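You operate a simulated robot arm through the tools that you are given. There is no shell and no other tool.

The job below is to be done with a simulated robot arm. You get a single attempt, and the scene is never put back.

Task
Turn the orange knob on the filler to 62 ml. Then put two of the tags from the bench top of the bag rack on the shelf under the filling bench. Then close the hopper lid on the filler. Then open the duct cap. Keep to this order.

It is judged by the outcome, as a careful person would: the job done as asked, and still so three seconds after it is handed in. It fails if anything else is knocked over, pushed out of place, dropped, spilled or broken. Lids that push on must go on centred and level and be pressed home; caps that screw on are set level and turned clockwise until they are tight.

Robot
A 6-joint arm with a two-finger gripper on a trunk, on a base that drives. Base frame: it is fixed to the floor where the robot stands at the start and does not move with it; the origin is under the middle of the robot, x ahead of it, y to its left, z up. Units: mm, degrees, N and s.
With the tool pointing down near the work surface it reaches from about 200 to 580 mm from the robot's upright axis, wherever it stands. Its first joint turns from -166.0 to 166.0 degrees. Places, roughly: duct cap [1300, 3700, 500]; hopper lid on the filler [-2600, -200, 1100]; orange knob on the filler [-2600, -100, 900]; shelf under the filling bench [-2500, -200, 200]; tag [-2000, -3750, 750]. Payload 2.45 kg.
The TCP is the grasp point between the finger pads, 26 mm short of the fingertips. In the tool frame z runs along the fingers and y along their closing line. The gripper opens to 96 mm. The gripper's body begins 69 mm behind the TCP.
Orientation is that of the tool frame in the base frame, as [roll, pitch, yaw] about the fixed x, y, z axes, in that order (R = Rz(yaw) Ry(pitch) Rx(roll)). With the fingers straight down and closing along the base's y, the tool's x points along the base's -x, its y along +y and its z along -z.

Tools
- The arm moves only by the tool step_arm. Its argument "plan" is text: rows parted by semicolons, each of 7 numbers parted by spaces: the turn, a rotation vector about the base's x, y, z in units of 6 degrees (1.0 is 6 degrees), then the shift along the base's x, y, z in units of 50 mm (1.0 is 50 mm), then the opening, from 0 (shut) to 1 (fully open). In form: ax ay az dx dy dz gripper; .... A call has 1 to 20 rows; each row shifts and turns the commanded pose from where the row before left it. A call with a number of a shift or a turn outside -1 to 1 is refused whole. Rows are played at 5 a second. More than 50 mm and 8.6 degrees between two rows, or a gripper value outside its range, and nothing of the call is played. A pose out of reach is approached as far as the arm can. The call stops where the force on the tool passes 40 N (or 10 N more than at its start, if that is more) or the arm is blocked; 0.2 s more then pass. The fingers move at their own pace and stop on an object; they squeeze with about 30 N. The grip force told is the motor's: it shows also when the fingers shut on nothing. Time passes only in rows, and 0.2 s behind the last, so rows that do not move let the fingers close. It gives the time, the measured TCP pose, the force on the tool (base axes), the opening and the grip force at its end, in the units of the frame above (readings bear some noise), with the torque about the TCP (base axes, N m) and any sound that the robot's microphone picked up, and new pictures: "views" is both (left out), scene, wrist or none.
- Cameras (640 x 400 px; columns grow to the right, rows downward): "scene" is now at [29.2, 140.5, 1149.3]; the picture's right is [-0.19, -0.98, 0.00], its down [-0.25, 0.05, -0.97] and it looks along [0.95, -0.18, -0.26] (base axes); focal length 260 px, centre (320, 200). "wrist" rides on the gripper at [82, 3, -98] in the tool frame; the picture's right is [-0.04, 1.00, 0.00], its down [-0.73, -0.03, -0.68] and it looks along [-0.68, -0.03, 0.73] (tool axes); focal length 256 px, centre (320, 200). There is no depth. A picture from a camera that has moved, and an enlarged one, comes with that camera's place and axes in the base frame and with its lens.
- move_column(by): slides the trunk up (or, below 0, down) by that many mm; the arm and the scene camera ride with it, the base frame stays. It gives what a move gives, with no picture.
- roll_base(legs): drives the robot by 1 to 6 legs, each [ahead, turn to the left] in mm and degrees, along the robot's own axes; the way and the turn of a leg run together, so that a leg with both is an arc; at most 1500 mm and 180 degrees a leg. The arm and the cameras ride along, it lands a little off, and it stops where it bumps. It gives what a move gives, and a new picture of the scene camera.
- pan_tilt(pan, tilt): turns the head with the scene camera to pan (to the left, within 155 degrees either way) and tilt (down, from -29 to 69), counted from straight ahead of the robot. It gives what a move gives, and a new picture of the scene camera.
- inspect(camera, box): a new picture of the part [left, top, right, bottom] of that camera's present view, enlarged. No time passes.
- job_done(): hands the job in; it is judged then, once.

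Nothing tells you exact positions but the pictures and the camera data. Unless the task says otherwise, let go and move clear before handing in.

The tools are called after ">>>" as name(argument=value, ...) on one line, values as JSON. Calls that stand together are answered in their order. step_arm: Moves the arm, as the interface text tells. Its arguments: {"type":"object","properties":{"plan":{"type":"string"},"views":{"type":"string","enum":["both","scene","wrist","none"]}},"required":["plan"]} The other tools are called the same way: move_column (by) slides the trunk up or down; roll_base (legs) drives the base; pan_tilt (pan, tilt) turns the head that bears the scene camera; inspect (camera, box) takes an enlarged picture of a part of a camera's view; job_done () hands the job in.

At the start:

```text
t: 0.0
eef_pos: [437.5, -98.9, 1000.1]
tcp_rot: [-180.0, 0.0, 180.0]
ft_force: [0.4, -0.4, 0.4]
moment: [-0.04, -0.01, -0.02]
grip_width: 95.8
grasp_force: 0.0
trunk travel left (down, up): [-150.0, 0.0]
robot x, y, heading: [1.5, -3.2, 0.2]
head pan, tilt: [-10.7, 15.0]
```

scene: 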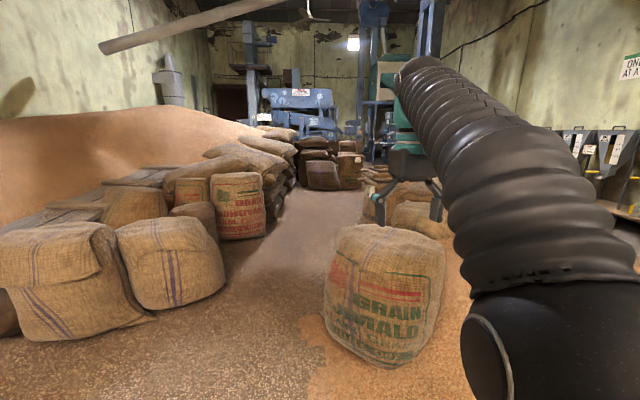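
wrist: 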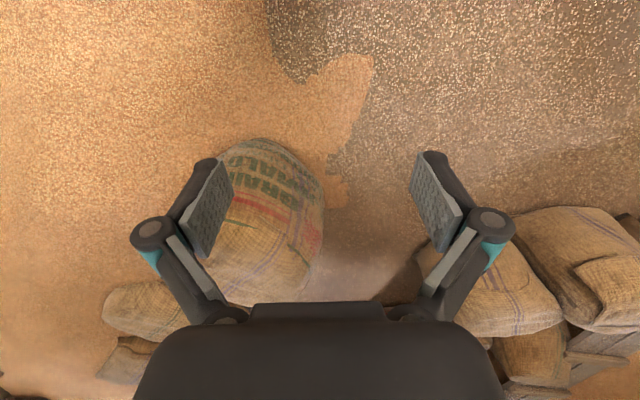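

I see a grain store with sacks ahead of the robot; the filler should be behind me (x = -2600). I'll look around with the head first before driving.

>>> pan_tilt(pan=150, tilt=15)

>>> pan_tilt(pan=-150, tilt=15)

>>> pan_tilt(pan=-90, tilt=15)

>>> pan_tilt(pan=75, tilt=15)

```text
t: 2.5
eef_pos: [439.8, -99.3, 999.6]
tcp_rot: [179.9, 0.0, 180.0]
ft_force: [0.0, 0.3, 0.9]
moment: [0.04, 0.02, -0.02]
grip_width: 95.8
grasp_force: 0.1
trunk travel left (down, up): [-150.0, 0.0]
robot x, y, heading: [1.8, -3.4, 0.3]
head pan, tilt: [150.0, 15.0]
camera scene: at [-143.4, 204.6, 1149.3], right [0.5, 0.87, 0.0], down [0.22, -0.13, -0.97], along [-0.84, 0.48, -0.26], focal length 260 px, centre (320, 200)
```

scene: 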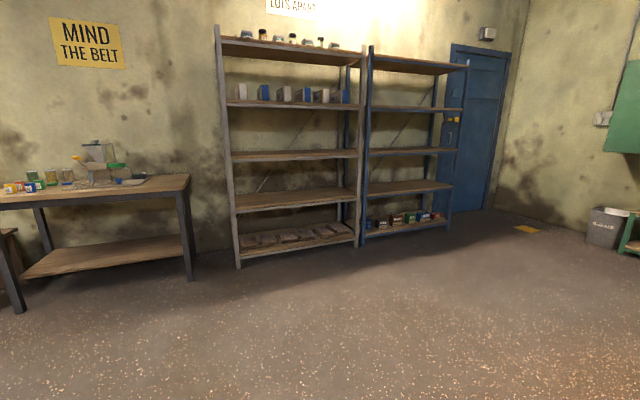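

```text
t: 6.6
eef_pos: [439.4, -98.5, 998.9]
tcp_rot: [-180.0, 0.0, -180.0]
ft_force: [-0.7, 0.5, -0.5]
moment: [0.0, 0.0, 0.01]
grip_width: 95.9
grasp_force: 0.0
trunk travel left (down, up): [-150.0, 0.0]
robot x, y, heading: [2.0, -2.8, 0.1]
head pan, tilt: [-150.0, 15.0]
camera scene: at [-143.4, 111.1, 1149.3], right [-0.5, 0.87, 0.0], down [0.22, 0.13, -0.97], along [-0.84, -0.48, -0.26], focal length 260 px, centre (320, 200)
```

scene: 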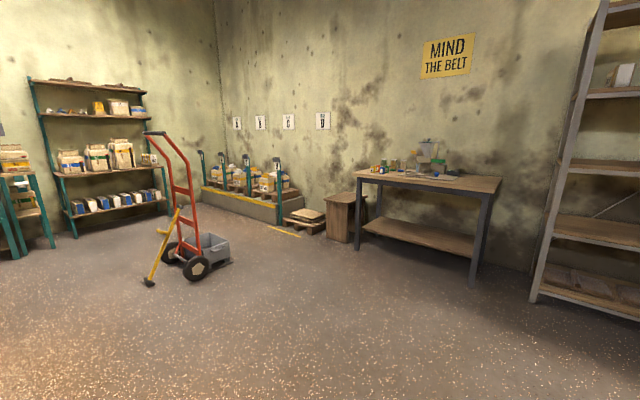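

```text
t: 7.9
eef_pos: [438.4, -98.6, 1000.4]
tcp_rot: [-179.9, 0.0, -180.0]
ft_force: [0.0, 0.2, 0.1]
moment: [0.0, 0.0, 0.03]
grip_width: 96.0
grasp_force: 0.0
trunk travel left (down, up): [-150.0, 0.0]
robot x, y, heading: [-0.7, 0.2, 0.0]
head pan, tilt: [-90.0, 15.0]
camera scene: at [-62.6, 64.4, 1149.3], right [-1.0, 0.0, 0.0], down [0.0, 0.26, -0.97], along [0.0, -0.97, -0.26], focal length 260 px, centre (320, 200)
```

scene: 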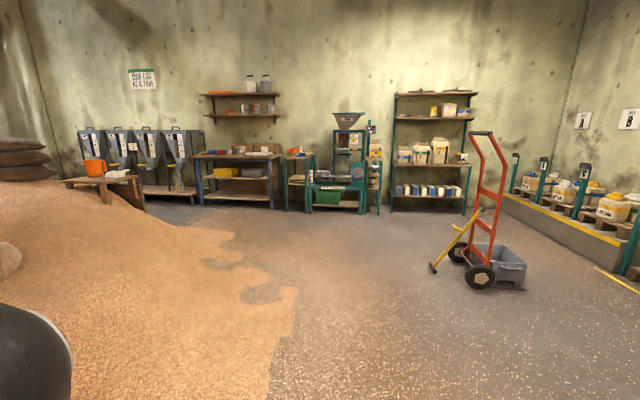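

```text
t: 10.4
eef_pos: [439.6, -99.5, 999.9]
tcp_rot: [180.0, 0.1, -180.0]
ft_force: [1.0, 0.4, 0.4]
moment: [0.0, 0.02, -0.02]
grip_width: 96.2
grasp_force: 0.0
trunk travel left (down, up): [-150.0, 0.0]
robot x, y, heading: [1.4, -1.9, 0.1]
head pan, tilt: [75.0, 15.0]
camera scene: at [-38.3, 248.1, 1149.3], right [0.97, -0.26, 0.0], down [-0.07, -0.25, -0.97], along [0.25, 0.93, -0.26], focal length 260 px, centre (320, 200)
```

scene: 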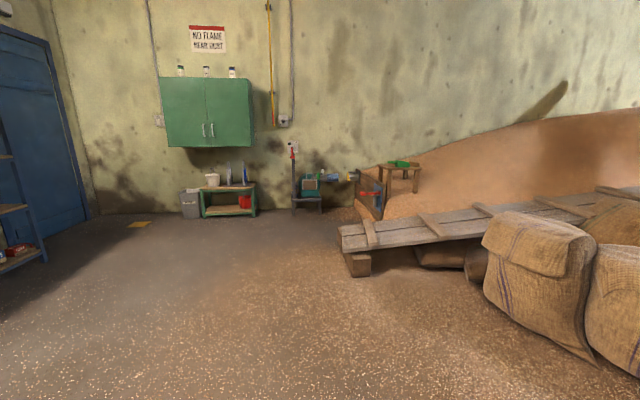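

The bench with the filler is behind me against the far wall, the bag rack is to the right rear, and the duct cap to the left front. I'll turn around and drive toward the filler to look closer.

>>> pan_tilt(pan=0, tilt=20)

>>> roll_base(legs=[[0, 180], [1300, 0]])

```text
t: 11.8
eef_pos: [437.7, -98.5, 1000.0]
tcp_rot: [-180.0, 0.0, -180.0]
ft_force: [-0.5, 0.0, 0.3]
moment: [0.01, -0.02, 0.02]
grip_width: 96.2
grasp_force: 0.1
trunk travel left (down, up): [-150.0, 0.0]
robot x, y, heading: [1.3, -1.7, 0.1]
head pan, tilt: [0.0, 20.0]
camera scene: at [30.6, 157.9, 1141.1], right [0.0, -1.0, 0.0], down [-0.34, 0.0, -0.94], along [0.94, 0.0, -0.34], focal length 260 px, centre (320, 200)
```

scene: 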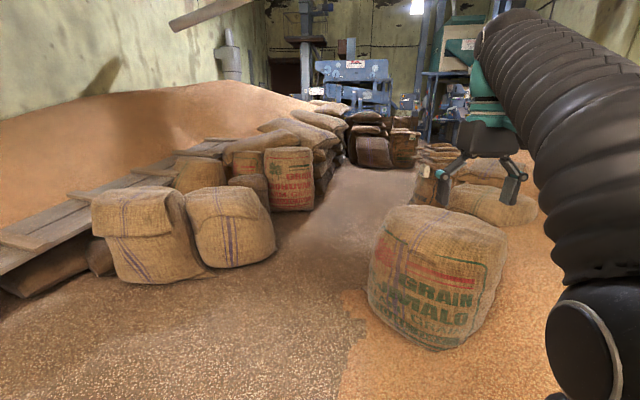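

```text
t: 25.7
eef_pos: [-1733.2, 130.6, 999.2]
tcp_rot: [-180.0, 0.0, -1.0]
ft_force: [-0.3, 0.0, -1.1]
moment: [0.02, 0.01, -0.02]
grip_width: 96.0
grasp_force: 0.0
trunk travel left (down, up): [-150.0, 0.0]
robot x, y, heading: [-1298.2, 22.4, 178.9]
head pan, tilt: [0.0, 20.0]
camera scene: at [-1335.4, -132.0, 1141.1], right [0.02, 1.0, 0.0], down [0.34, -0.01, -0.94], along [-0.94, 0.02, -0.34], focal length 260 px, centre (320, 200)
```

scene: 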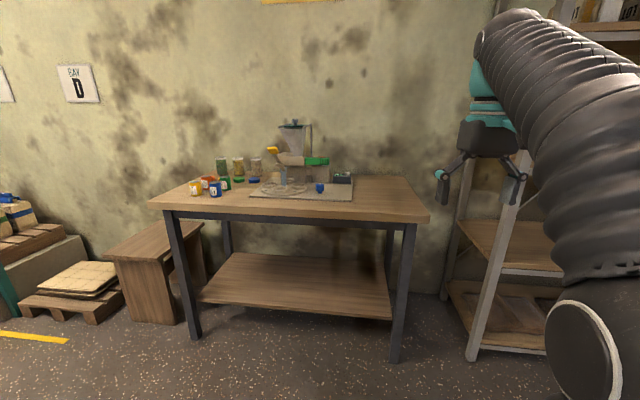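

>>> inspect(camera="scene", box=[170, 100, 410, 250])

>>> inspect(camera="scene", box=[240, 110, 360, 205])

```text
2.67 times, centred on (290, 175) of scene
camera zoom: at [-1335.4, -132.0, 1141.1], right [0.02, 1.0, 0.0], down [0.34, -0.01, -0.94], along [-0.94, 0.02, -0.34], focal length 694 px, centre (400, 267)
```

zoom: 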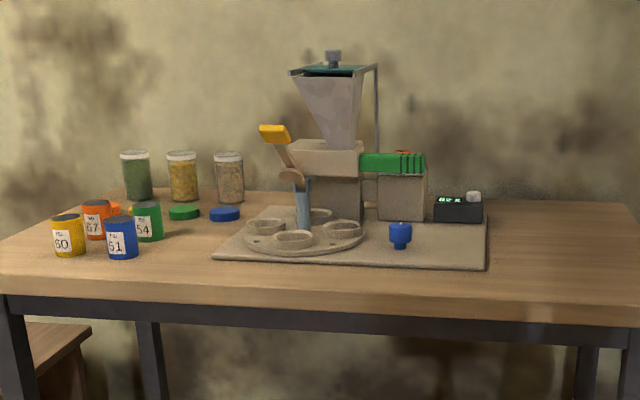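

```text
4.21 times, centred on (300, 158) of scene
camera zoom: at [-1335.4, -132.0, 1141.1], right [0.02, 1.0, 0.0], down [0.34, -0.01, -0.94], along [-0.94, 0.02, -0.34], focal length 1096 px, centre (404, 379)
```

zoom: 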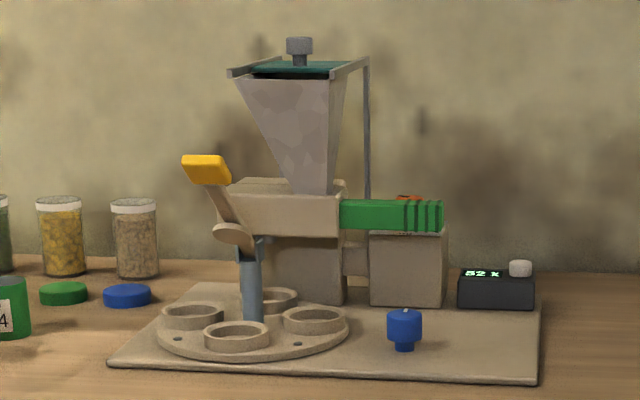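

The filling bench stands ahead, rotated slightly, with the filler on it: hopper with a lid at the top, a green handle, and something orange behind the green cylinder. I'll look down at my own base and the floor to judge how close I can drive.

>>> pan_tilt(pan=0, tilt=69)

>>> pan_tilt(pan=-60, tilt=60)

```text
t: 26.8
eef_pos: [-1734.4, 130.4, 999.8]
tcp_rot: [-179.9, 0.1, -1.0]
ft_force: [0.2, 0.0, -0.2]
moment: [0.0, 0.0, -0.03]
grip_width: 95.9
grasp_force: 0.0
trunk travel left (down, up): [-150.0, 0.0]
robot x, y, heading: [-1297.7, 23.4, 178.9]
head pan, tilt: [0.0, 68.8]
camera scene: at [-1298.3, -132.7, 1073.6], right [0.02, 1.0, 0.0], down [0.93, -0.02, -0.36], along [-0.36, 0.01, -0.93], focal length 260 px, centre (320, 200)
```

scene: 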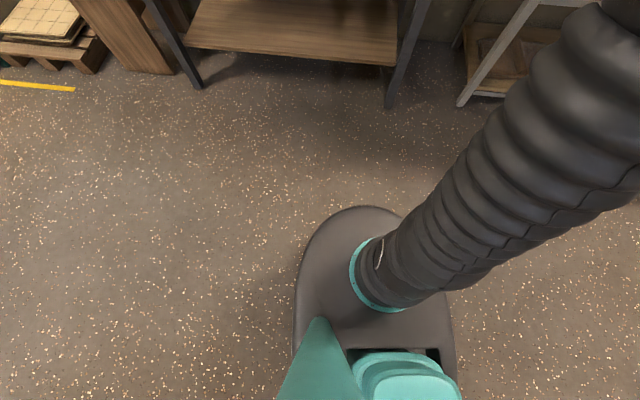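

```text
t: 28.1
eef_pos: [-1733.2, 131.5, 999.8]
tcp_rot: [180.0, -0.1, -0.9]
ft_force: [-0.6, -0.8, -0.3]
moment: [0.05, 0.0, -0.01]
grip_width: 95.8
grasp_force: 0.0
trunk travel left (down, up): [-150.0, 0.0]
robot x, y, heading: [-1298.0, 23.9, 179.2]
head pan, tilt: [-60.0, 60.0]
camera scene: at [-1274.6, -75.4, 1083.0], right [0.87, 0.49, 0.0], down [0.42, -0.76, -0.5], along [-0.24, 0.44, -0.87], focal length 260 px, centre (320, 200)
```

scene: 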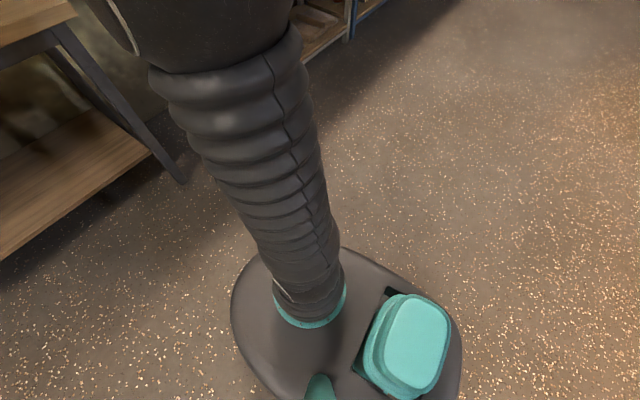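

My base is an oval roughly 300 mm ahead of its middle. The bench stands turned about 8 degrees. I'll approach in a first stage, stopping well short of the bench, square with it.

>>> pan_tilt(pan=0, tilt=25)

>>> roll_base(legs=[[0, 18], [420, 0], [0, -25]])

```text
t: 29.4
eef_pos: [-1733.7, 131.4, 999.3]
tcp_rot: [180.0, 0.0, -1.0]
ft_force: [0.3, 0.0, -0.4]
moment: [0.02, 0.01, -0.01]
grip_width: 95.8
grasp_force: 0.2
trunk travel left (down, up): [-150.0, 0.0]
robot x, y, heading: [-1296.8, 24.1, 179.2]
head pan, tilt: [0.0, 25.0]
camera scene: at [-1334.4, -131.9, 1133.0], right [0.02, 1.0, 0.0], down [0.42, -0.01, -0.91], along [-0.91, 0.02, -0.42], focal length 260 px, centre (320, 200)
```

scene: 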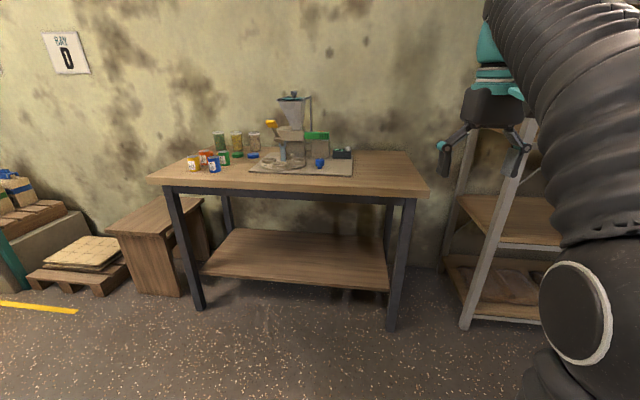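

```text
t: 34.3
eef_pos: [-2120.5, 59.3, 1001.3]
tcp_rot: [-179.9, 0.0, -8.0]
ft_force: [-0.5, -0.8, 0.0]
moment: [-0.03, -0.02, 0.02]
grip_width: 96.3
grasp_force: 0.0
trunk travel left (down, up): [-150.0, 0.0]
robot x, y, heading: [-1699.1, -99.1, 172.3]
head pan, tilt: [0.0, 25.0]
camera scene: at [-1755.4, -250.5, 1133.0], right [0.14, 0.99, 0.0], down [0.42, -0.06, -0.91], along [-0.9, 0.12, -0.42], focal length 260 px, centre (320, 200)
```

scene: 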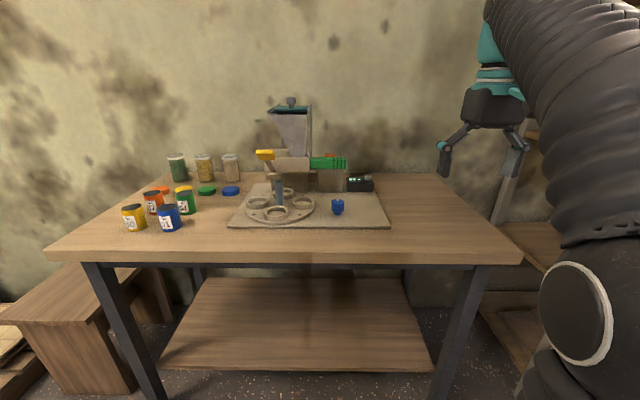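

>>> inspect(camera="scene", box=[220, 90, 400, 235])

>>> inspect(camera="wrist", box=[0, 0, 640, 400])

```text
2.76 times, centred on (310, 162) of scene
camera zoom: at [-1755.4, -250.5, 1133.0], right [0.14, 0.99, 0.0], down [0.42, -0.06, -0.91], along [-0.9, 0.12, -0.42], focal length 718 px, centre (348, 303)
```

zoom: 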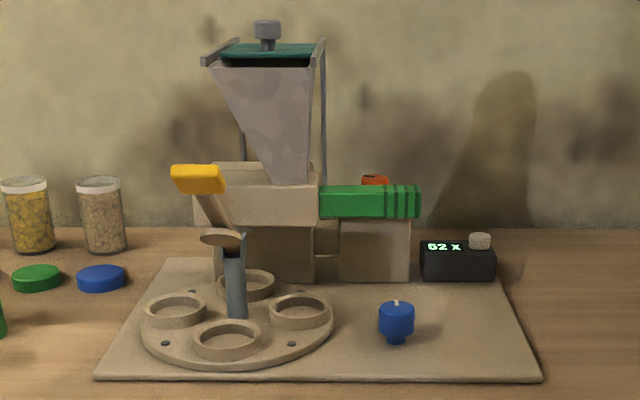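

```text
1.00 times, centred on (320, 200) of wrist (not enlarged: the box is as wide or as high as the picture)
camera zoom: at [-2040.6, 45.1, 1098.5], right [-0.18, -0.98, 0.0], down [-0.72, 0.13, 0.68], along [-0.67, 0.12, -0.73], focal length 256 px, centre (320, 200)
```

zoom: 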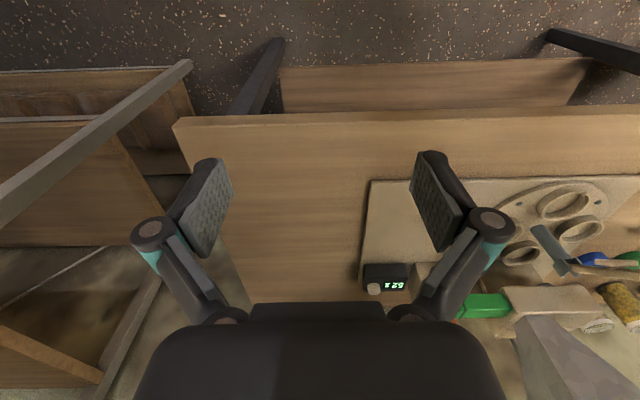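

>>> inspect(camera="scene", box=[300, 140, 380, 200])

>>> inspect(camera="wrist", box=[340, 240, 520, 340])

```text
6.67 times, centred on (340, 170) of scene
camera zoom: at [-1755.4, -250.5, 1133.0], right [0.14, 0.99, 0.0], down [0.42, -0.06, -0.91], along [-0.9, 0.12, -0.42], focal length 1734 px, centre (187, 400)
```

zoom: 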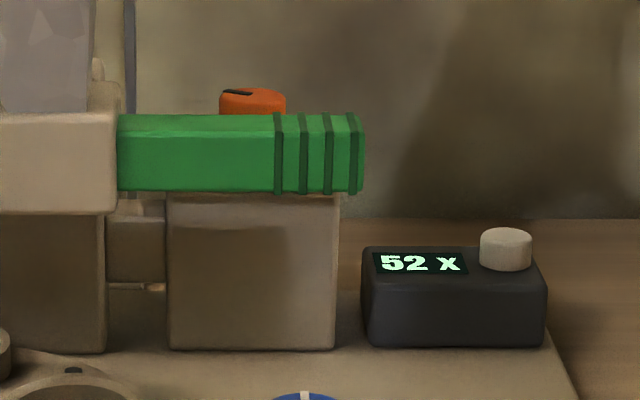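

```text
3.56 times, centred on (430, 290) of wrist
camera zoom: at [-2040.6, 45.1, 1098.5], right [-0.18, -0.98, 0.0], down [-0.72, 0.13, 0.68], along [-0.67, 0.12, -0.73], focal length 910 px, centre (-71, -120)
```

zoom: 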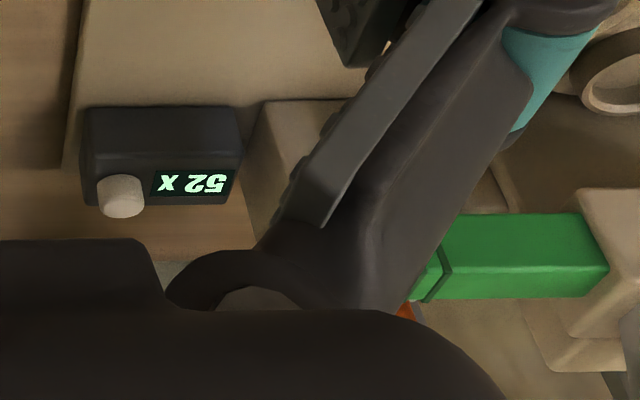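

The orange knob sits behind the green cylinder with an upright axis, about (-2630, -100, 900); its scale must be seen from above. I'll check the gap between my base and the bench before driving on.

>>> pan_tilt(pan=0, tilt=60)

```text
t: 35.3
eef_pos: [-2120.4, 58.7, 1000.0]
tcp_rot: [179.9, 0.1, -7.9]
ft_force: [1.2, -0.4, -0.2]
moment: [0.02, -0.02, -0.02]
grip_width: 96.1
grasp_force: 0.0
trunk travel left (down, up): [-150.0, 0.0]
robot x, y, heading: [-1698.2, -98.3, 172.1]
head pan, tilt: [0.0, 60.0]
camera scene: at [-1730.3, -254.0, 1083.0], right [0.14, 0.99, 0.0], down [0.86, -0.12, -0.5], along [-0.5, 0.07, -0.87], focal length 260 px, centre (320, 200)
```

scene: 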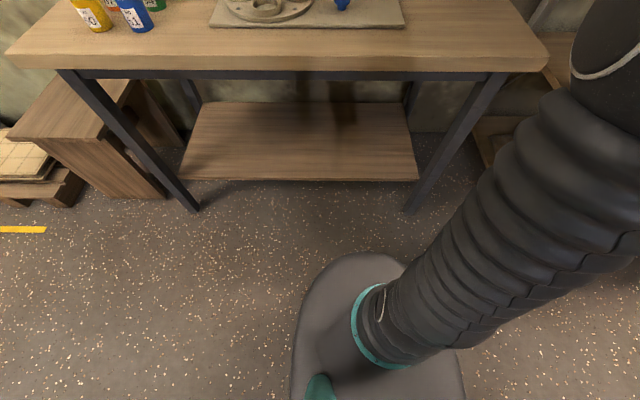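

The base outline's height is uncertain from these views, so I'll lower the trunk briefly and compare the parallax to learn its true extent before moving closer.

>>> move_column(by=-100)

>>> pan_tilt(pan=0, tilt=60)

```text
t: 36.7
eef_pos: [-2122.0, 59.1, 899.5]
tcp_rot: [179.9, 0.0, -8.0]
ft_force: [0.6, 0.0, -0.3]
moment: [0.01, 0.02, 0.01]
grip_width: 96.0
grasp_force: 0.1
trunk travel left (down, up): [-50.0, 100.0]
robot x, y, heading: [-1699.7, -100.8, 172.2]
head pan, tilt: [0.0, 60.0]
```

```text
t: 37.3
eef_pos: [-2120.7, 58.1, 901.1]
tcp_rot: [-179.9, -0.1, -8.0]
ft_force: [-0.1, -0.5, -0.7]
moment: [0.0, 0.03, 0.01]
grip_width: 95.9
grasp_force: 0.1
trunk travel left (down, up): [-50.0, 100.0]
robot x, y, heading: [-1701.6, -102.2, 172.4]
head pan, tilt: [0.0, 60.0]
camera scene: at [-1730.2, -254.1, 983.0], right [0.14, 0.99, 0.0], down [0.86, -0.12, -0.5], along [-0.5, 0.07, -0.87], focal length 260 px, centre (320, 200)
```

scene: 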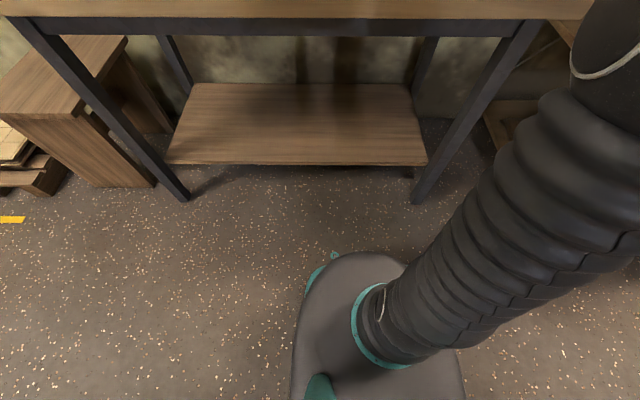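

>>> inspect(camera="scene", box=[270, 230, 430, 330])

>>> pan_tilt(pan=60, tilt=69)

>>> pan_tilt(pan=130, tilt=69)

```text
4.00 times, centred on (350, 280) of scene
camera zoom: at [-1730.2, -254.1, 983.0], right [0.14, 0.99, 0.0], down [0.86, -0.12, -0.5], along [-0.5, 0.07, -0.87], focal length 1041 px, centre (200, -120)
```

zoom: 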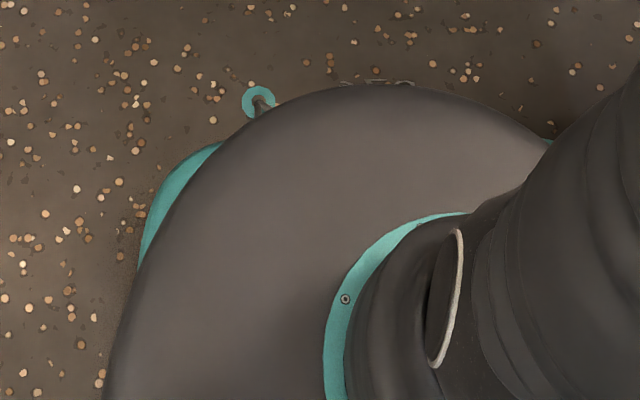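

```text
t: 38.6
eef_pos: [-2120.9, 59.7, 899.0]
tcp_rot: [179.9, 0.0, -7.9]
ft_force: [0.3, 0.1, 0.2]
moment: [0.03, -0.01, -0.02]
grip_width: 96.1
grasp_force: 0.1
trunk travel left (down, up): [-50.0, 100.0]
robot x, y, heading: [-1698.2, -100.8, 172.0]
head pan, tilt: [60.0, 68.8]
camera scene: at [-1698.5, -307.3, 973.6], right [-0.79, 0.61, 0.0], down [0.57, 0.74, -0.36], along [-0.22, -0.29, -0.93], focal length 260 px, centre (320, 200)
```

scene: 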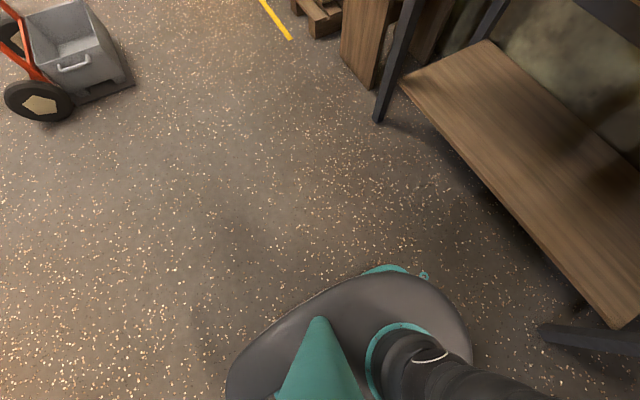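

```text
t: 40.0
eef_pos: [-2121.3, 58.7, 899.2]
tcp_rot: [180.0, 0.0, -7.9]
ft_force: [-0.2, 0.3, 0.3]
moment: [-0.07, -0.02, 0.0]
grip_width: 95.8
grasp_force: 0.0
trunk travel left (down, up): [-50.0, 100.0]
robot x, y, heading: [-1699.1, -97.7, 171.9]
head pan, tilt: [130.0, 68.8]
camera scene: at [-1634.5, -310.6, 973.6], right [-0.85, -0.53, 0.0], down [-0.5, 0.79, -0.36], along [0.19, -0.31, -0.93], focal length 260 px, centre (320, 200)
```

scene: 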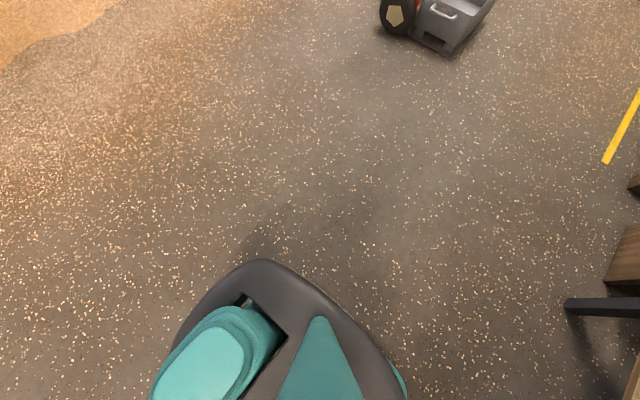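

The lower base reaches about 300 mm ahead of the middle at low height, so I'll keep the front just short of the bench shelf. I'll raise the trunk again and shift left and ahead to stand square in front of the filler.

>>> move_column(by=100)

>>> pan_tilt(pan=0, tilt=35)

>>> roll_base(legs=[[0, 53.5], [157, 0], [0, -53.5], [160, 0]])

```text
t: 41.3
eef_pos: [-2119.8, 59.5, 1000.0]
tcp_rot: [-180.0, 0.0, -8.0]
ft_force: [0.7, 0.2, -0.4]
moment: [0.0, 0.01, 0.02]
grip_width: 96.1
grasp_force: 0.1
trunk travel left (down, up): [-150.0, 0.0]
robot x, y, heading: [-1700.3, -99.7, 172.2]
head pan, tilt: [130.0, 68.8]
```

```text
t: 43.4
eef_pos: [-2121.8, 58.9, 1000.0]
tcp_rot: [-180.0, 0.1, -7.9]
ft_force: [0.4, -0.3, -0.3]
moment: [-0.01, -0.03, -0.01]
grip_width: 96.1
grasp_force: 0.0
trunk travel left (down, up): [-150.0, 0.0]
robot x, y, heading: [-1701.7, -100.8, 172.2]
head pan, tilt: [0.0, 35.0]
camera scene: at [-1751.4, -251.2, 1117.3], right [0.14, 0.99, 0.0], down [0.57, -0.08, -0.82], along [-0.81, 0.11, -0.57], focal length 260 px, centre (320, 200)
```

scene: 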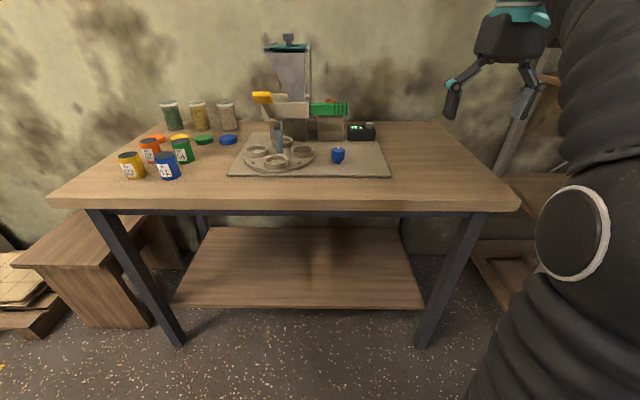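

```text
t: 50.6
eef_pos: [-2390.3, -36.0, 999.8]
tcp_rot: [-180.0, 0.0, -7.5]
ft_force: [0.1, -0.5, 0.7]
moment: [0.04, 0.0, -0.03]
grip_width: 96.0
grasp_force: 0.1
trunk travel left (down, up): [-150.0, 0.0]
robot x, y, heading: [-1968.5, -189.5, 172.5]
head pan, tilt: [0.0, 35.0]
camera scene: at [-2019.1, -343.3, 1117.3], right [0.13, 0.99, 0.0], down [0.57, -0.07, -0.82], along [-0.81, 0.11, -0.57], focal length 260 px, centre (320, 200)
```

scene: 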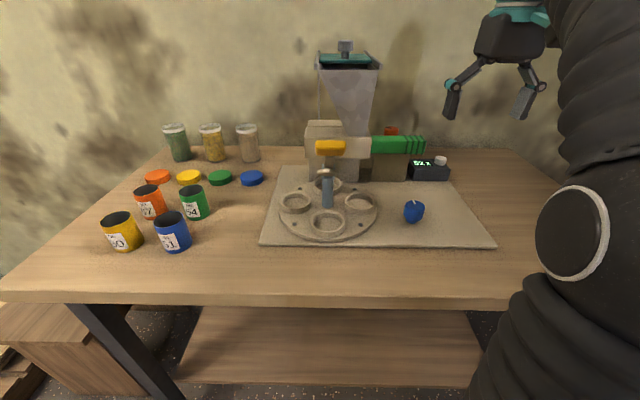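

I'm now standing square in front of the filler. I'll take a wrist view to find the knob and its scale.

>>> inspect(camera="wrist", box=[0, 0, 640, 400])

>>> inspect(camera="scene", box=[290, 30, 460, 200])

>>> pan_tilt(pan=0, tilt=62)

```text
1.00 times, centred on (320, 200) of wrist (not enlarged: the box is as wide or as high as the picture)
camera zoom: at [-2310.8, -49.6, 1098.5], right [-0.17, -0.99, 0.0], down [-0.72, 0.12, 0.68], along [-0.67, 0.11, -0.73], focal length 256 px, centre (320, 200)
```

zoom: 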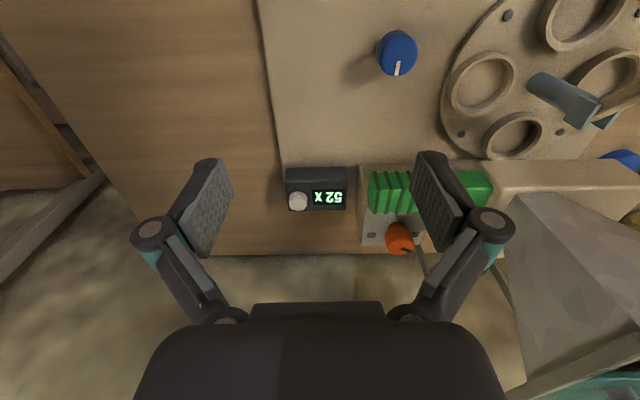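

```text
2.35 times, centred on (375, 115) of scene
camera zoom: at [-2019.1, -343.3, 1117.3], right [0.13, 0.99, 0.0], down [0.57, -0.07, -0.82], along [-0.81, 0.11, -0.57], focal length 612 px, centre (191, 400)
```

zoom: 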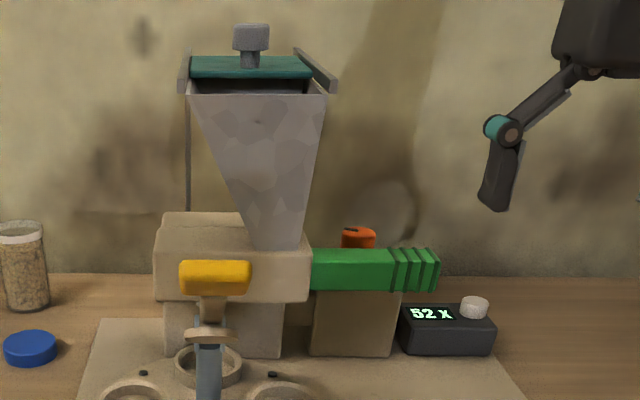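

```text
t: 51.5
eef_pos: [-2390.5, -37.6, 998.9]
tcp_rot: [-180.0, -0.1, -7.4]
ft_force: [-0.1, 0.6, 0.2]
moment: [-0.03, 0.02, 0.0]
grip_width: 96.1
grasp_force: 0.0
trunk travel left (down, up): [-150.0, 0.0]
robot x, y, heading: [-1965.0, -194.1, 172.5]
head pan, tilt: [0.0, 62.0]
camera scene: at [-1995.7, -346.4, 1080.7], right [0.13, 0.99, 0.0], down [0.88, -0.11, -0.47], along [-0.47, 0.06, -0.88], focal length 260 px, centre (320, 200)
```

scene: 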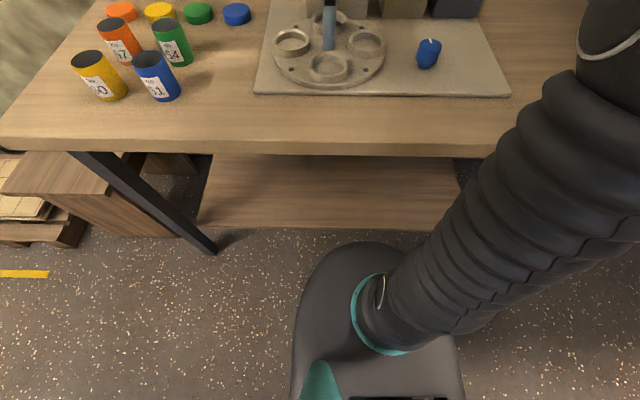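

>>> inspect(camera="wrist", box=[340, 190, 460, 270])

```text
5.00 times, centred on (400, 230) of wrist
camera zoom: at [-2310.8, -49.6, 1098.5], right [-0.17, -0.99, 0.0], down [-0.72, 0.12, 0.68], along [-0.67, 0.11, -0.73], focal length 1280 px, centre (-80, 50)
```

zoom: 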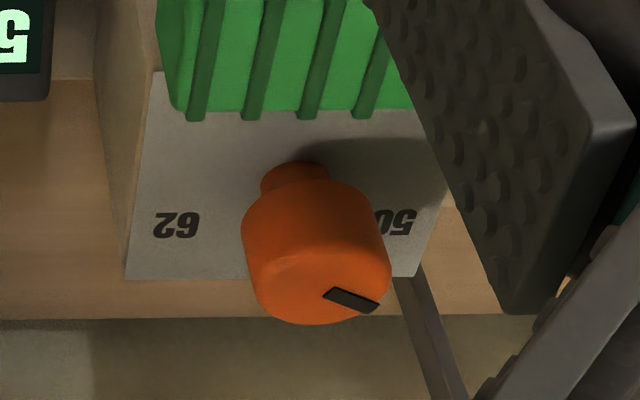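

The knob's centre is about (-2585, -103, 906); its pointer is at "50" on the robot's left, with "62" on the right side of the scale plate. I'll move the gripper forward for a steeper view of the scale.

>>> step_arm(plan="0 0 0 -0.5 0 0.1 1; 0 0 0 -0.5 0 0.1 1; 0 0 0 -0.5 0 0.1 1; 0 0 0 -0.5 0 0.1 1", views="both")

```text
t: 52.5
eef_pos: [-2481.3, -39.6, 986.1]
tcp_rot: [-179.9, 0.2, -7.4]
ft_force: [-0.2, 0.2, 0.4]
moment: [0.02, 0.06, -0.01]
grip_width: 96.0
grasp_force: 0.0
out of reach, approached as far as the arm can: row 2, 3, 4
trunk travel left (down, up): [-150.0, 0.0]
robot x, y, heading: [-1967.7, -187.9, 172.5]
head pan, tilt: [0.0, 62.0]
camera scene: at [-1995.4, -346.4, 1080.7], right [0.13, 0.99, 0.0], down [0.88, -0.11, -0.47], along [-0.47, 0.06, -0.88], focal length 260 px, centre (320, 200)
camera wrist: at [-2400.3, -53.3, 1084.5], right [-0.17, -0.99, 0.0], down [-0.72, 0.12, 0.68], along [-0.67, 0.12, -0.73], focal length 256 px, centre (320, 200)
```

scene: 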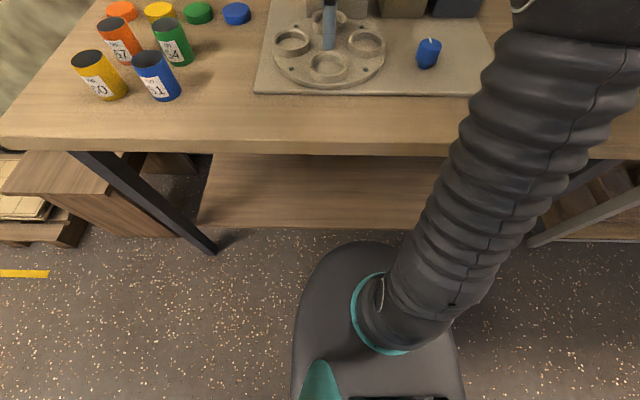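
wrist: 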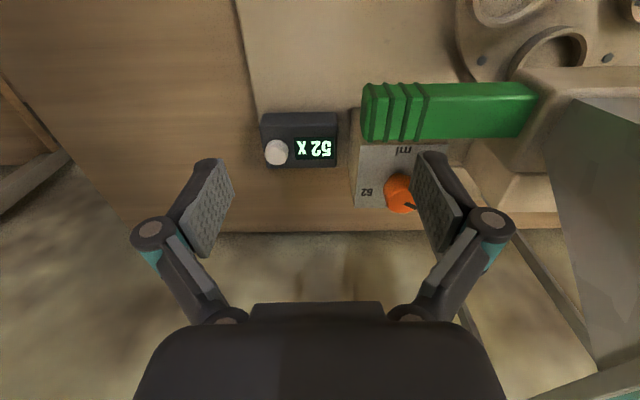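

>>> inspect(camera="wrist", box=[340, 130, 460, 230])

```text
4.00 times, centred on (400, 180) of wrist
camera zoom: at [-2400.3, -53.3, 1084.5], right [-0.17, -0.99, 0.0], down [-0.72, 0.12, 0.68], along [-0.67, 0.12, -0.73], focal length 1024 px, centre (0, 280)
```

zoom: 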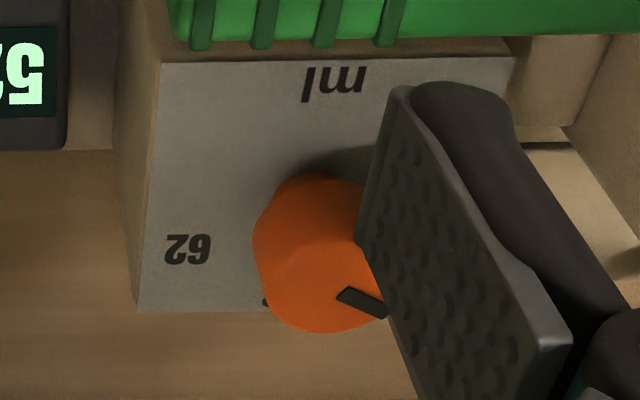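

The scale runs round the back of the knob: 50 left, 62 right. To see the hidden part I'll rotate the gripper 90 degrees so the wrist camera looks from the right side.

>>> step_arm(plan="0 0 1 0.5 0.2 0 1; 0 0 1 0.3 0.1 0 1; 0 0 1 0 0 0 1; 0 0 1 0 0 0 1; 0 0 1 0 0 0 1; 0 0 1 0 0 0 1; 0 0 1 0 0 0 1; 0 0 1 0 0 0 1; 0 0 1 0 0 0 1; 0 0 1 0 0 0 1; 0 0 1 0 0 0 1; 0 0 1 0 0 0 1; 0 0 1 0 0 0 1; 0 0 1 0 0 0 1; 0 0 1 0 0 0 1", views="both")

```text
t: 55.7
eef_pos: [-2441.1, -24.2, 985.9]
tcp_rot: [179.9, -0.1, 82.7]
ft_force: [-1.0, 0.1, 0.6]
moment: [0.0, 0.0, -0.01]
grip_width: 95.7
grasp_force: 0.1
trunk travel left (down, up): [-150.0, 0.0]
robot x, y, heading: [-1966.4, -193.7, 172.5]
head pan, tilt: [0.0, 62.0]
camera scene: at [-1995.6, -346.4, 1080.7], right [0.13, 0.99, 0.0], down [0.88, -0.11, -0.47], along [-0.47, 0.06, -0.88], focal length 260 px, centre (320, 200)
camera wrist: at [-2427.4, 56.4, 1084.6], right [0.99, -0.17, 0.0], down [-0.12, -0.72, 0.68], along [-0.11, -0.67, -0.73], focal length 256 px, centre (320, 200)
```

scene: 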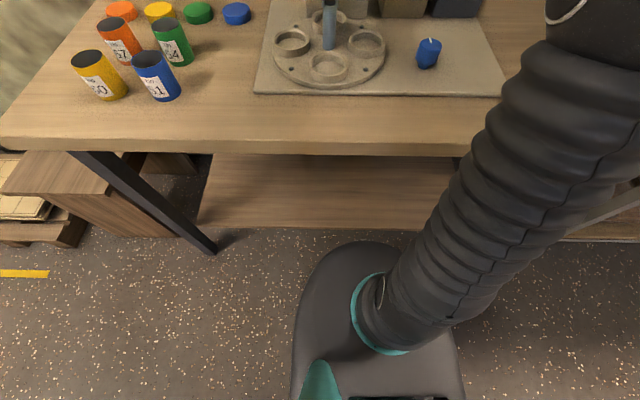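
wrist: 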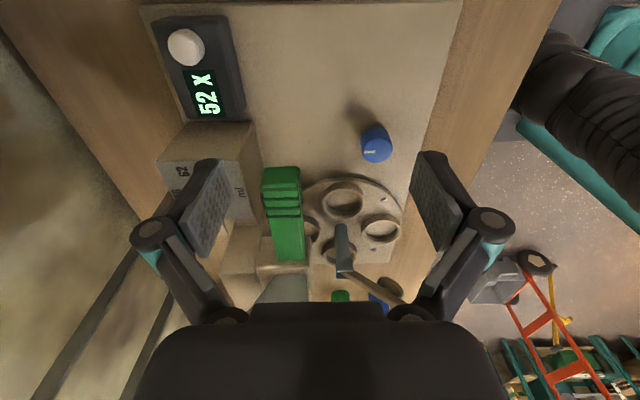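

>>> step_arm(plan="0 0 0 0 0 0 0; 0 0 0 -0.3 0 0 0; 0 0 0 -0.3 0 0 0", views="wrist")

>>> inspect(camera="wrist", box=[130, 120, 290, 240])

```text
t: 56.5
eef_pos: [-2470.6, -25.7, 986.5]
tcp_rot: [-180.0, 0.0, 82.6]
ft_force: [1.2, 0.1, 0.8]
moment: [0.02, 0.01, 0.03]
grip_width: 0.0
grasp_force: 28.4
trunk travel left (down, up): [-150.0, 0.0]
robot x, y, heading: [-1967.9, -192.1, 172.8]
head pan, tilt: [0.0, 62.0]
camera wrist: at [-2457.1, 56.2, 1084.9], right [0.99, -0.17, 0.0], down [-0.12, -0.72, 0.68], along [-0.11, -0.67, -0.73], focal length 256 px, centre (320, 200)
```

wrist: 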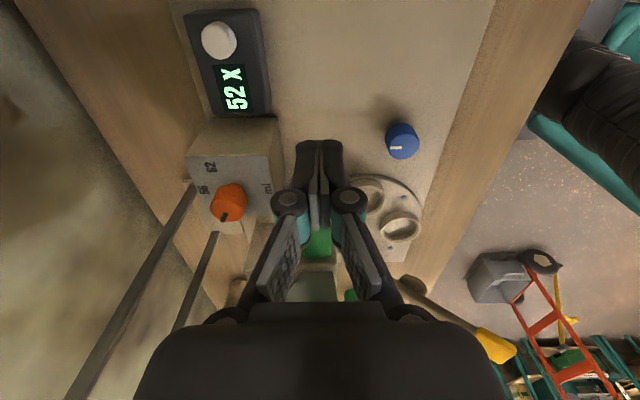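

```text
3.33 times, centred on (210, 180) of wrist
camera zoom: at [-2457.1, 56.2, 1084.9], right [0.99, -0.17, 0.0], down [-0.12, -0.72, 0.68], along [-0.11, -0.67, -0.73], focal length 853 px, centre (687, 267)
```

zoom: 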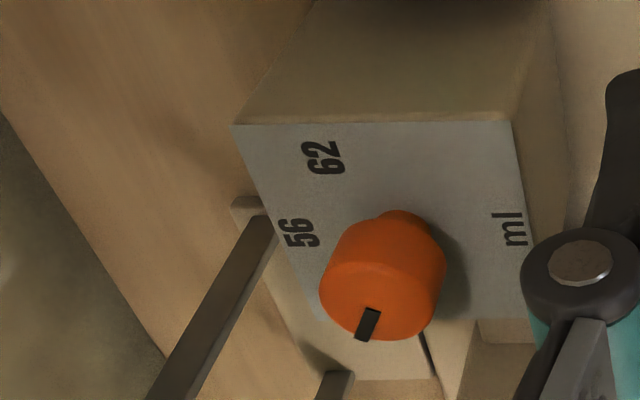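

The scale reads 50 (left), 56 (back), 62 (right), so the knob must turn about 120° clockwise seen from above. Before gripping I'll test how far the arm reaches with the tool down at knob height, over the free right part of the bench.

>>> step_arm(plan="0 0 0 0.5 0.9 0 0; 0 0 0 0.5 0.9 0 0; 0 0 0 0.5 0.9 0 0; 0 0 0 0 0 -0.7 0; 0 0 0 0 0 -0.7 0; 0 0 0 -0.41 0.287 0 0; 0 0 0 -0.41 0.287 0 0; 0 0 0 -0.41 0.287 0 0; 0 0 0 -0.41 0.287 0 0", views="none")

```text
refused: row 1 steps farther than a row can; nothing moved
```

Row too long; I'll shorten the steps.

>>> step_arm(plan="0 0 0 0.4 0.7 0 0; 0 0 0 0.4 0.7 0 0; 0 0 0 0.4 0.7 0 0; 0 0 0 0.3 0.6 0 0; 0 0 0 0 0 -0.7 0; 0 0 0 0 0 -0.7 0; 0 0 0 -0.41 0.287 0 0; 0 0 0 -0.41 0.287 0 0; 0 0 0 -0.41 0.287 0 0; 0 0 0 -0.41 0.287 0 0", views="none")

```text
t: 58.7
eef_pos: [-2478.2, 167.5, 917.2]
tcp_rot: [180.0, 0.1, 82.5]
ft_force: [-0.7, 0.2, 0.3]
moment: [0.03, 0.05, 0.01]
grip_width: 0.1
grasp_force: 28.8
trunk travel left (down, up): [-150.0, 0.0]
robot x, y, heading: [-1963.4, -190.2, 172.6]
head pan, tilt: [0.0, 62.0]
```

The arm reaches beyond 620 mm at that height. I'll drive 40 mm closer so the knob is well within reach with the tool straight down.

>>> roll_base(legs=[[40, 0]])

```text
t: 59.6
eef_pos: [-2518.3, 171.4, 916.0]
tcp_rot: [179.9, 0.0, 82.6]
ft_force: [-0.2, 0.6, -0.4]
moment: [-0.01, -0.02, 0.0]
grip_width: 0.0
grasp_force: 28.6
trunk travel left (down, up): [-150.0, 0.0]
robot x, y, heading: [-2011.4, -185.7, 172.6]
head pan, tilt: [0.0, 62.0]
camera scene: at [-2035.3, -341.1, 1080.7], right [0.13, 0.99, 0.0], down [0.88, -0.11, -0.47], along [-0.47, 0.06, -0.88], focal length 260 px, centre (320, 200)
```

scene: 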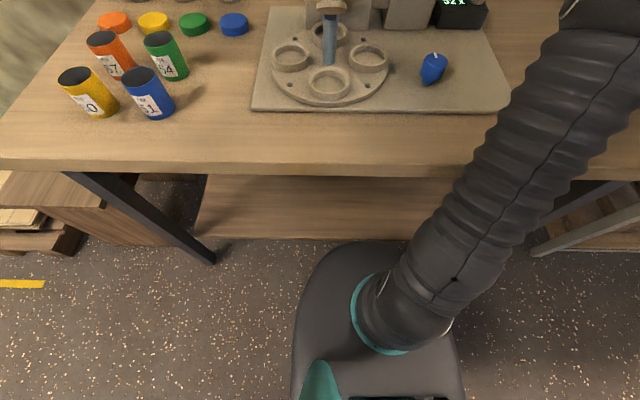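

No bump. Now I'll bring the open gripper over the knob at a safe height, with the fingers turned, and check alignment.

>>> step_arm(plan="0 0 -0.95 0.32 -0.7 0.2 0.7; 0 0 -0.95 0.32 -0.7 0.2 0.7; 0 0 -0.95 0.32 -0.7 0.25 0.7; 0 0 -0.95 -0.3 -0.5 0 0.7; 0 0 -0.95 -0.3 -0.5 0 0.7; 0 0 -0.95 -0.3 -0.5 0 0.7; 0 0 -0.95 -0.3 -0.5 0 0.7", views="both")

>>> inspect(camera="wrist", box=[200, 100, 440, 250])

```text
t: 61.2
eef_pos: [-2529.8, -33.9, 949.9]
tcp_rot: [-180.0, 0.0, 42.7]
ft_force: [1.1, 0.0, 0.2]
moment: [-0.06, -0.01, -0.01]
grip_width: 66.9
grasp_force: 0.0
trunk travel left (down, up): [-150.0, 0.0]
robot x, y, heading: [-2009.3, -183.3, 172.5]
head pan, tilt: [0.0, 62.0]
camera scene: at [-2035.1, -341.1, 1080.7], right [0.13, 0.99, 0.0], down [0.88, -0.11, -0.47], along [-0.47, 0.06, -0.88], focal length 260 px, centre (320, 200)
camera wrist: at [-2467.5, 20.3, 1048.0], right [0.65, -0.76, 0.0], down [-0.56, -0.48, 0.68], along [-0.52, -0.44, -0.73], focal length 256 px, centre (320, 200)
```

scene: 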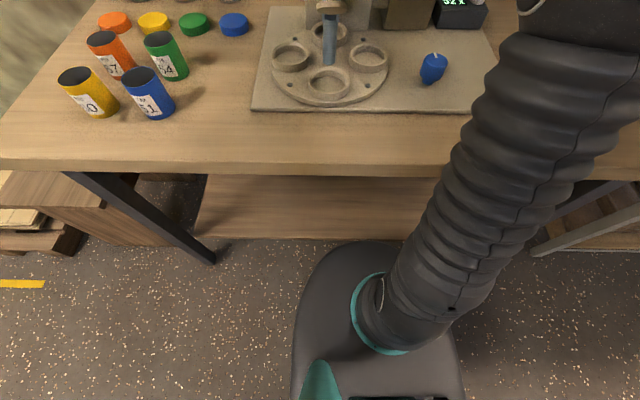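
wrist: 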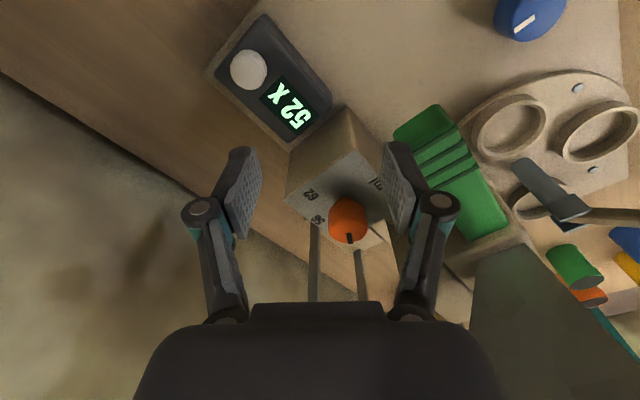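

```text
2.67 times, centred on (320, 175) of wrist
camera zoom: at [-2467.5, 20.3, 1048.0], right [0.65, -0.76, 0.0], down [-0.56, -0.48, 0.68], along [-0.52, -0.44, -0.73], focal length 683 px, centre (320, 267)
```

zoom: 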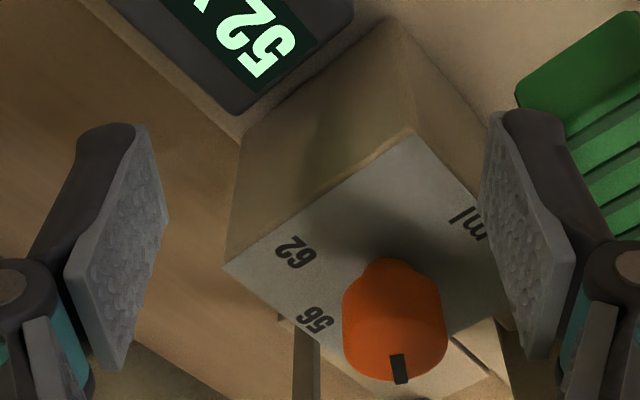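

The knob centre works out at about (-2580, -105, 906). I'll move above it and check again.

>>> step_arm(plan="0 0 0 -0.33 -0.47 0 0.7; 0 0 0 -0.33 -0.47 0 0.7; 0 0 0 -0.34 -0.48 0 0.7; 0 0 0 0 0 0 0.7", views="wrist")

>>> inspect(camera="wrist", box=[200, 100, 440, 250])

```text
t: 62.2
eef_pos: [-2579.6, -104.4, 948.1]
tcp_rot: [-179.9, 0.1, 42.7]
ft_force: [0.5, -0.3, -0.2]
moment: [0.0, -0.04, -0.02]
grip_width: 67.2
grasp_force: 0.2
trunk travel left (down, up): [-150.0, 0.0]
robot x, y, heading: [-2008.4, -187.5, 172.5]
head pan, tilt: [0.0, 62.0]
camera wrist: at [-2517.4, -50.5, 1047.8], right [0.65, -0.76, 0.0], down [-0.56, -0.48, 0.68], along [-0.52, -0.44, -0.73], focal length 256 px, centre (320, 200)
```

wrist: 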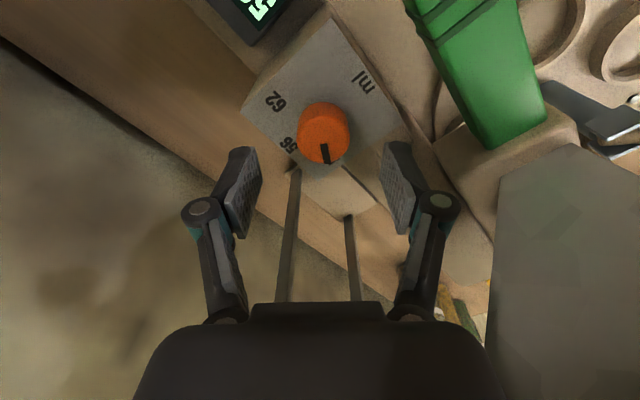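

```text
2.67 times, centred on (320, 175) of wrist
camera zoom: at [-2517.4, -50.5, 1047.8], right [0.65, -0.76, 0.0], down [-0.56, -0.48, 0.68], along [-0.52, -0.44, -0.73], focal length 683 px, centre (320, 267)
```

zoom: 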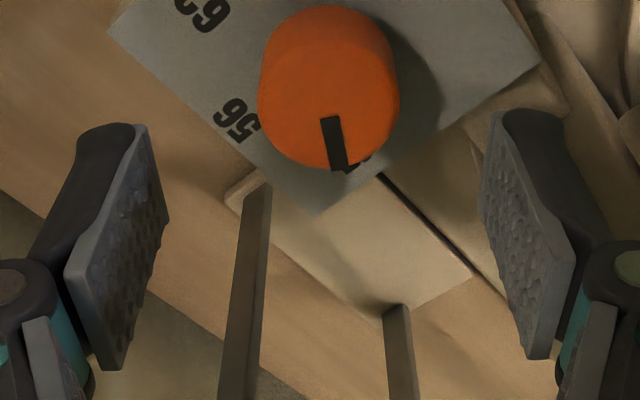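

The knob is centred between the fingers. I'll lower onto it and close.

>>> step_arm(plan="0 0 0 0 0 -0.25 0.7; 0 0 0 0 0 -0.25 0.7; 0 0 0 0 0 -0.18 0.7; 0 0 0 0 0 0 0; 0 0 0 0 0 0 0; 0 0 0 0 0 0 0", views="wrist")

```text
t: 63.6
eef_pos: [-2577.8, -105.5, 914.7]
tcp_rot: [179.9, -0.1, 42.8]
ft_force: [14.3, -18.4, -5.1]
moment: [-0.31, -0.63, -0.05]
grip_width: 32.5
grasp_force: 44.9
trunk travel left (down, up): [-150.0, 0.0]
robot x, y, heading: [-2012.1, -186.5, 172.8]
head pan, tilt: [0.0, 62.0]
camera wrist: at [-2517.0, -52.3, 1013.5], right [0.65, -0.76, 0.0], down [-0.56, -0.48, 0.68], along [-0.52, -0.44, -0.73], focal length 256 px, centre (320, 200)
```

wrist: 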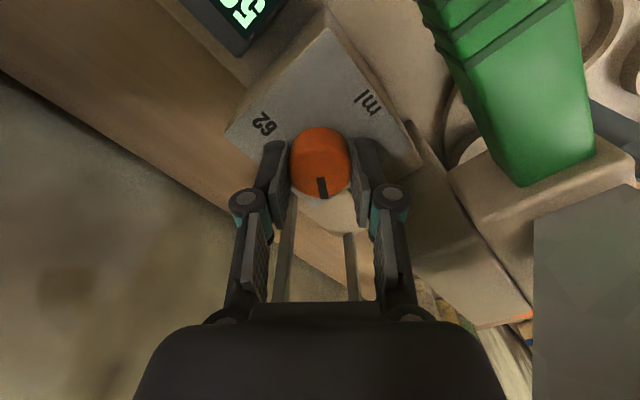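

Grip made, with some side load; I'll shift slightly to relieve it, then begin turning clockwise.

>>> step_arm(plan="0 0 0 0.02 -0.025 0 0; 0 0 0 0 0 0 0", views="none")

```text
t: 64.2
eef_pos: [-2579.1, -105.5, 914.5]
tcp_rot: [-180.0, 0.1, 42.8]
ft_force: [7.9, -13.4, -0.4]
moment: [-0.28, -0.3, -0.03]
grip_width: 32.1
grasp_force: 44.9
trunk travel left (down, up): [-150.0, 0.0]
robot x, y, heading: [-2009.7, -187.0, 173.0]
head pan, tilt: [0.0, 62.0]
```

>>> step_arm(plan="0 0 0 0.02 -0.03 0 0; 0 0 -0.6 0 0 0 0; 0 0 -0.6 0 0 0 0; 0 0 -0.6 0 0 0 0", views="none")

```text
t: 65.2
eef_pos: [-2580.2, -105.6, 914.8]
tcp_rot: [-179.9, 0.1, 31.8]
ft_force: [-14.6, 8.7, 13.4]
moment: [0.77, 0.1, 0.02]
grip_width: 32.5
grasp_force: 45.5
trunk travel left (down, up): [-150.0, 0.0]
robot x, y, heading: [-2008.0, -181.5, 172.7]
head pan, tilt: [0.0, 62.0]
```

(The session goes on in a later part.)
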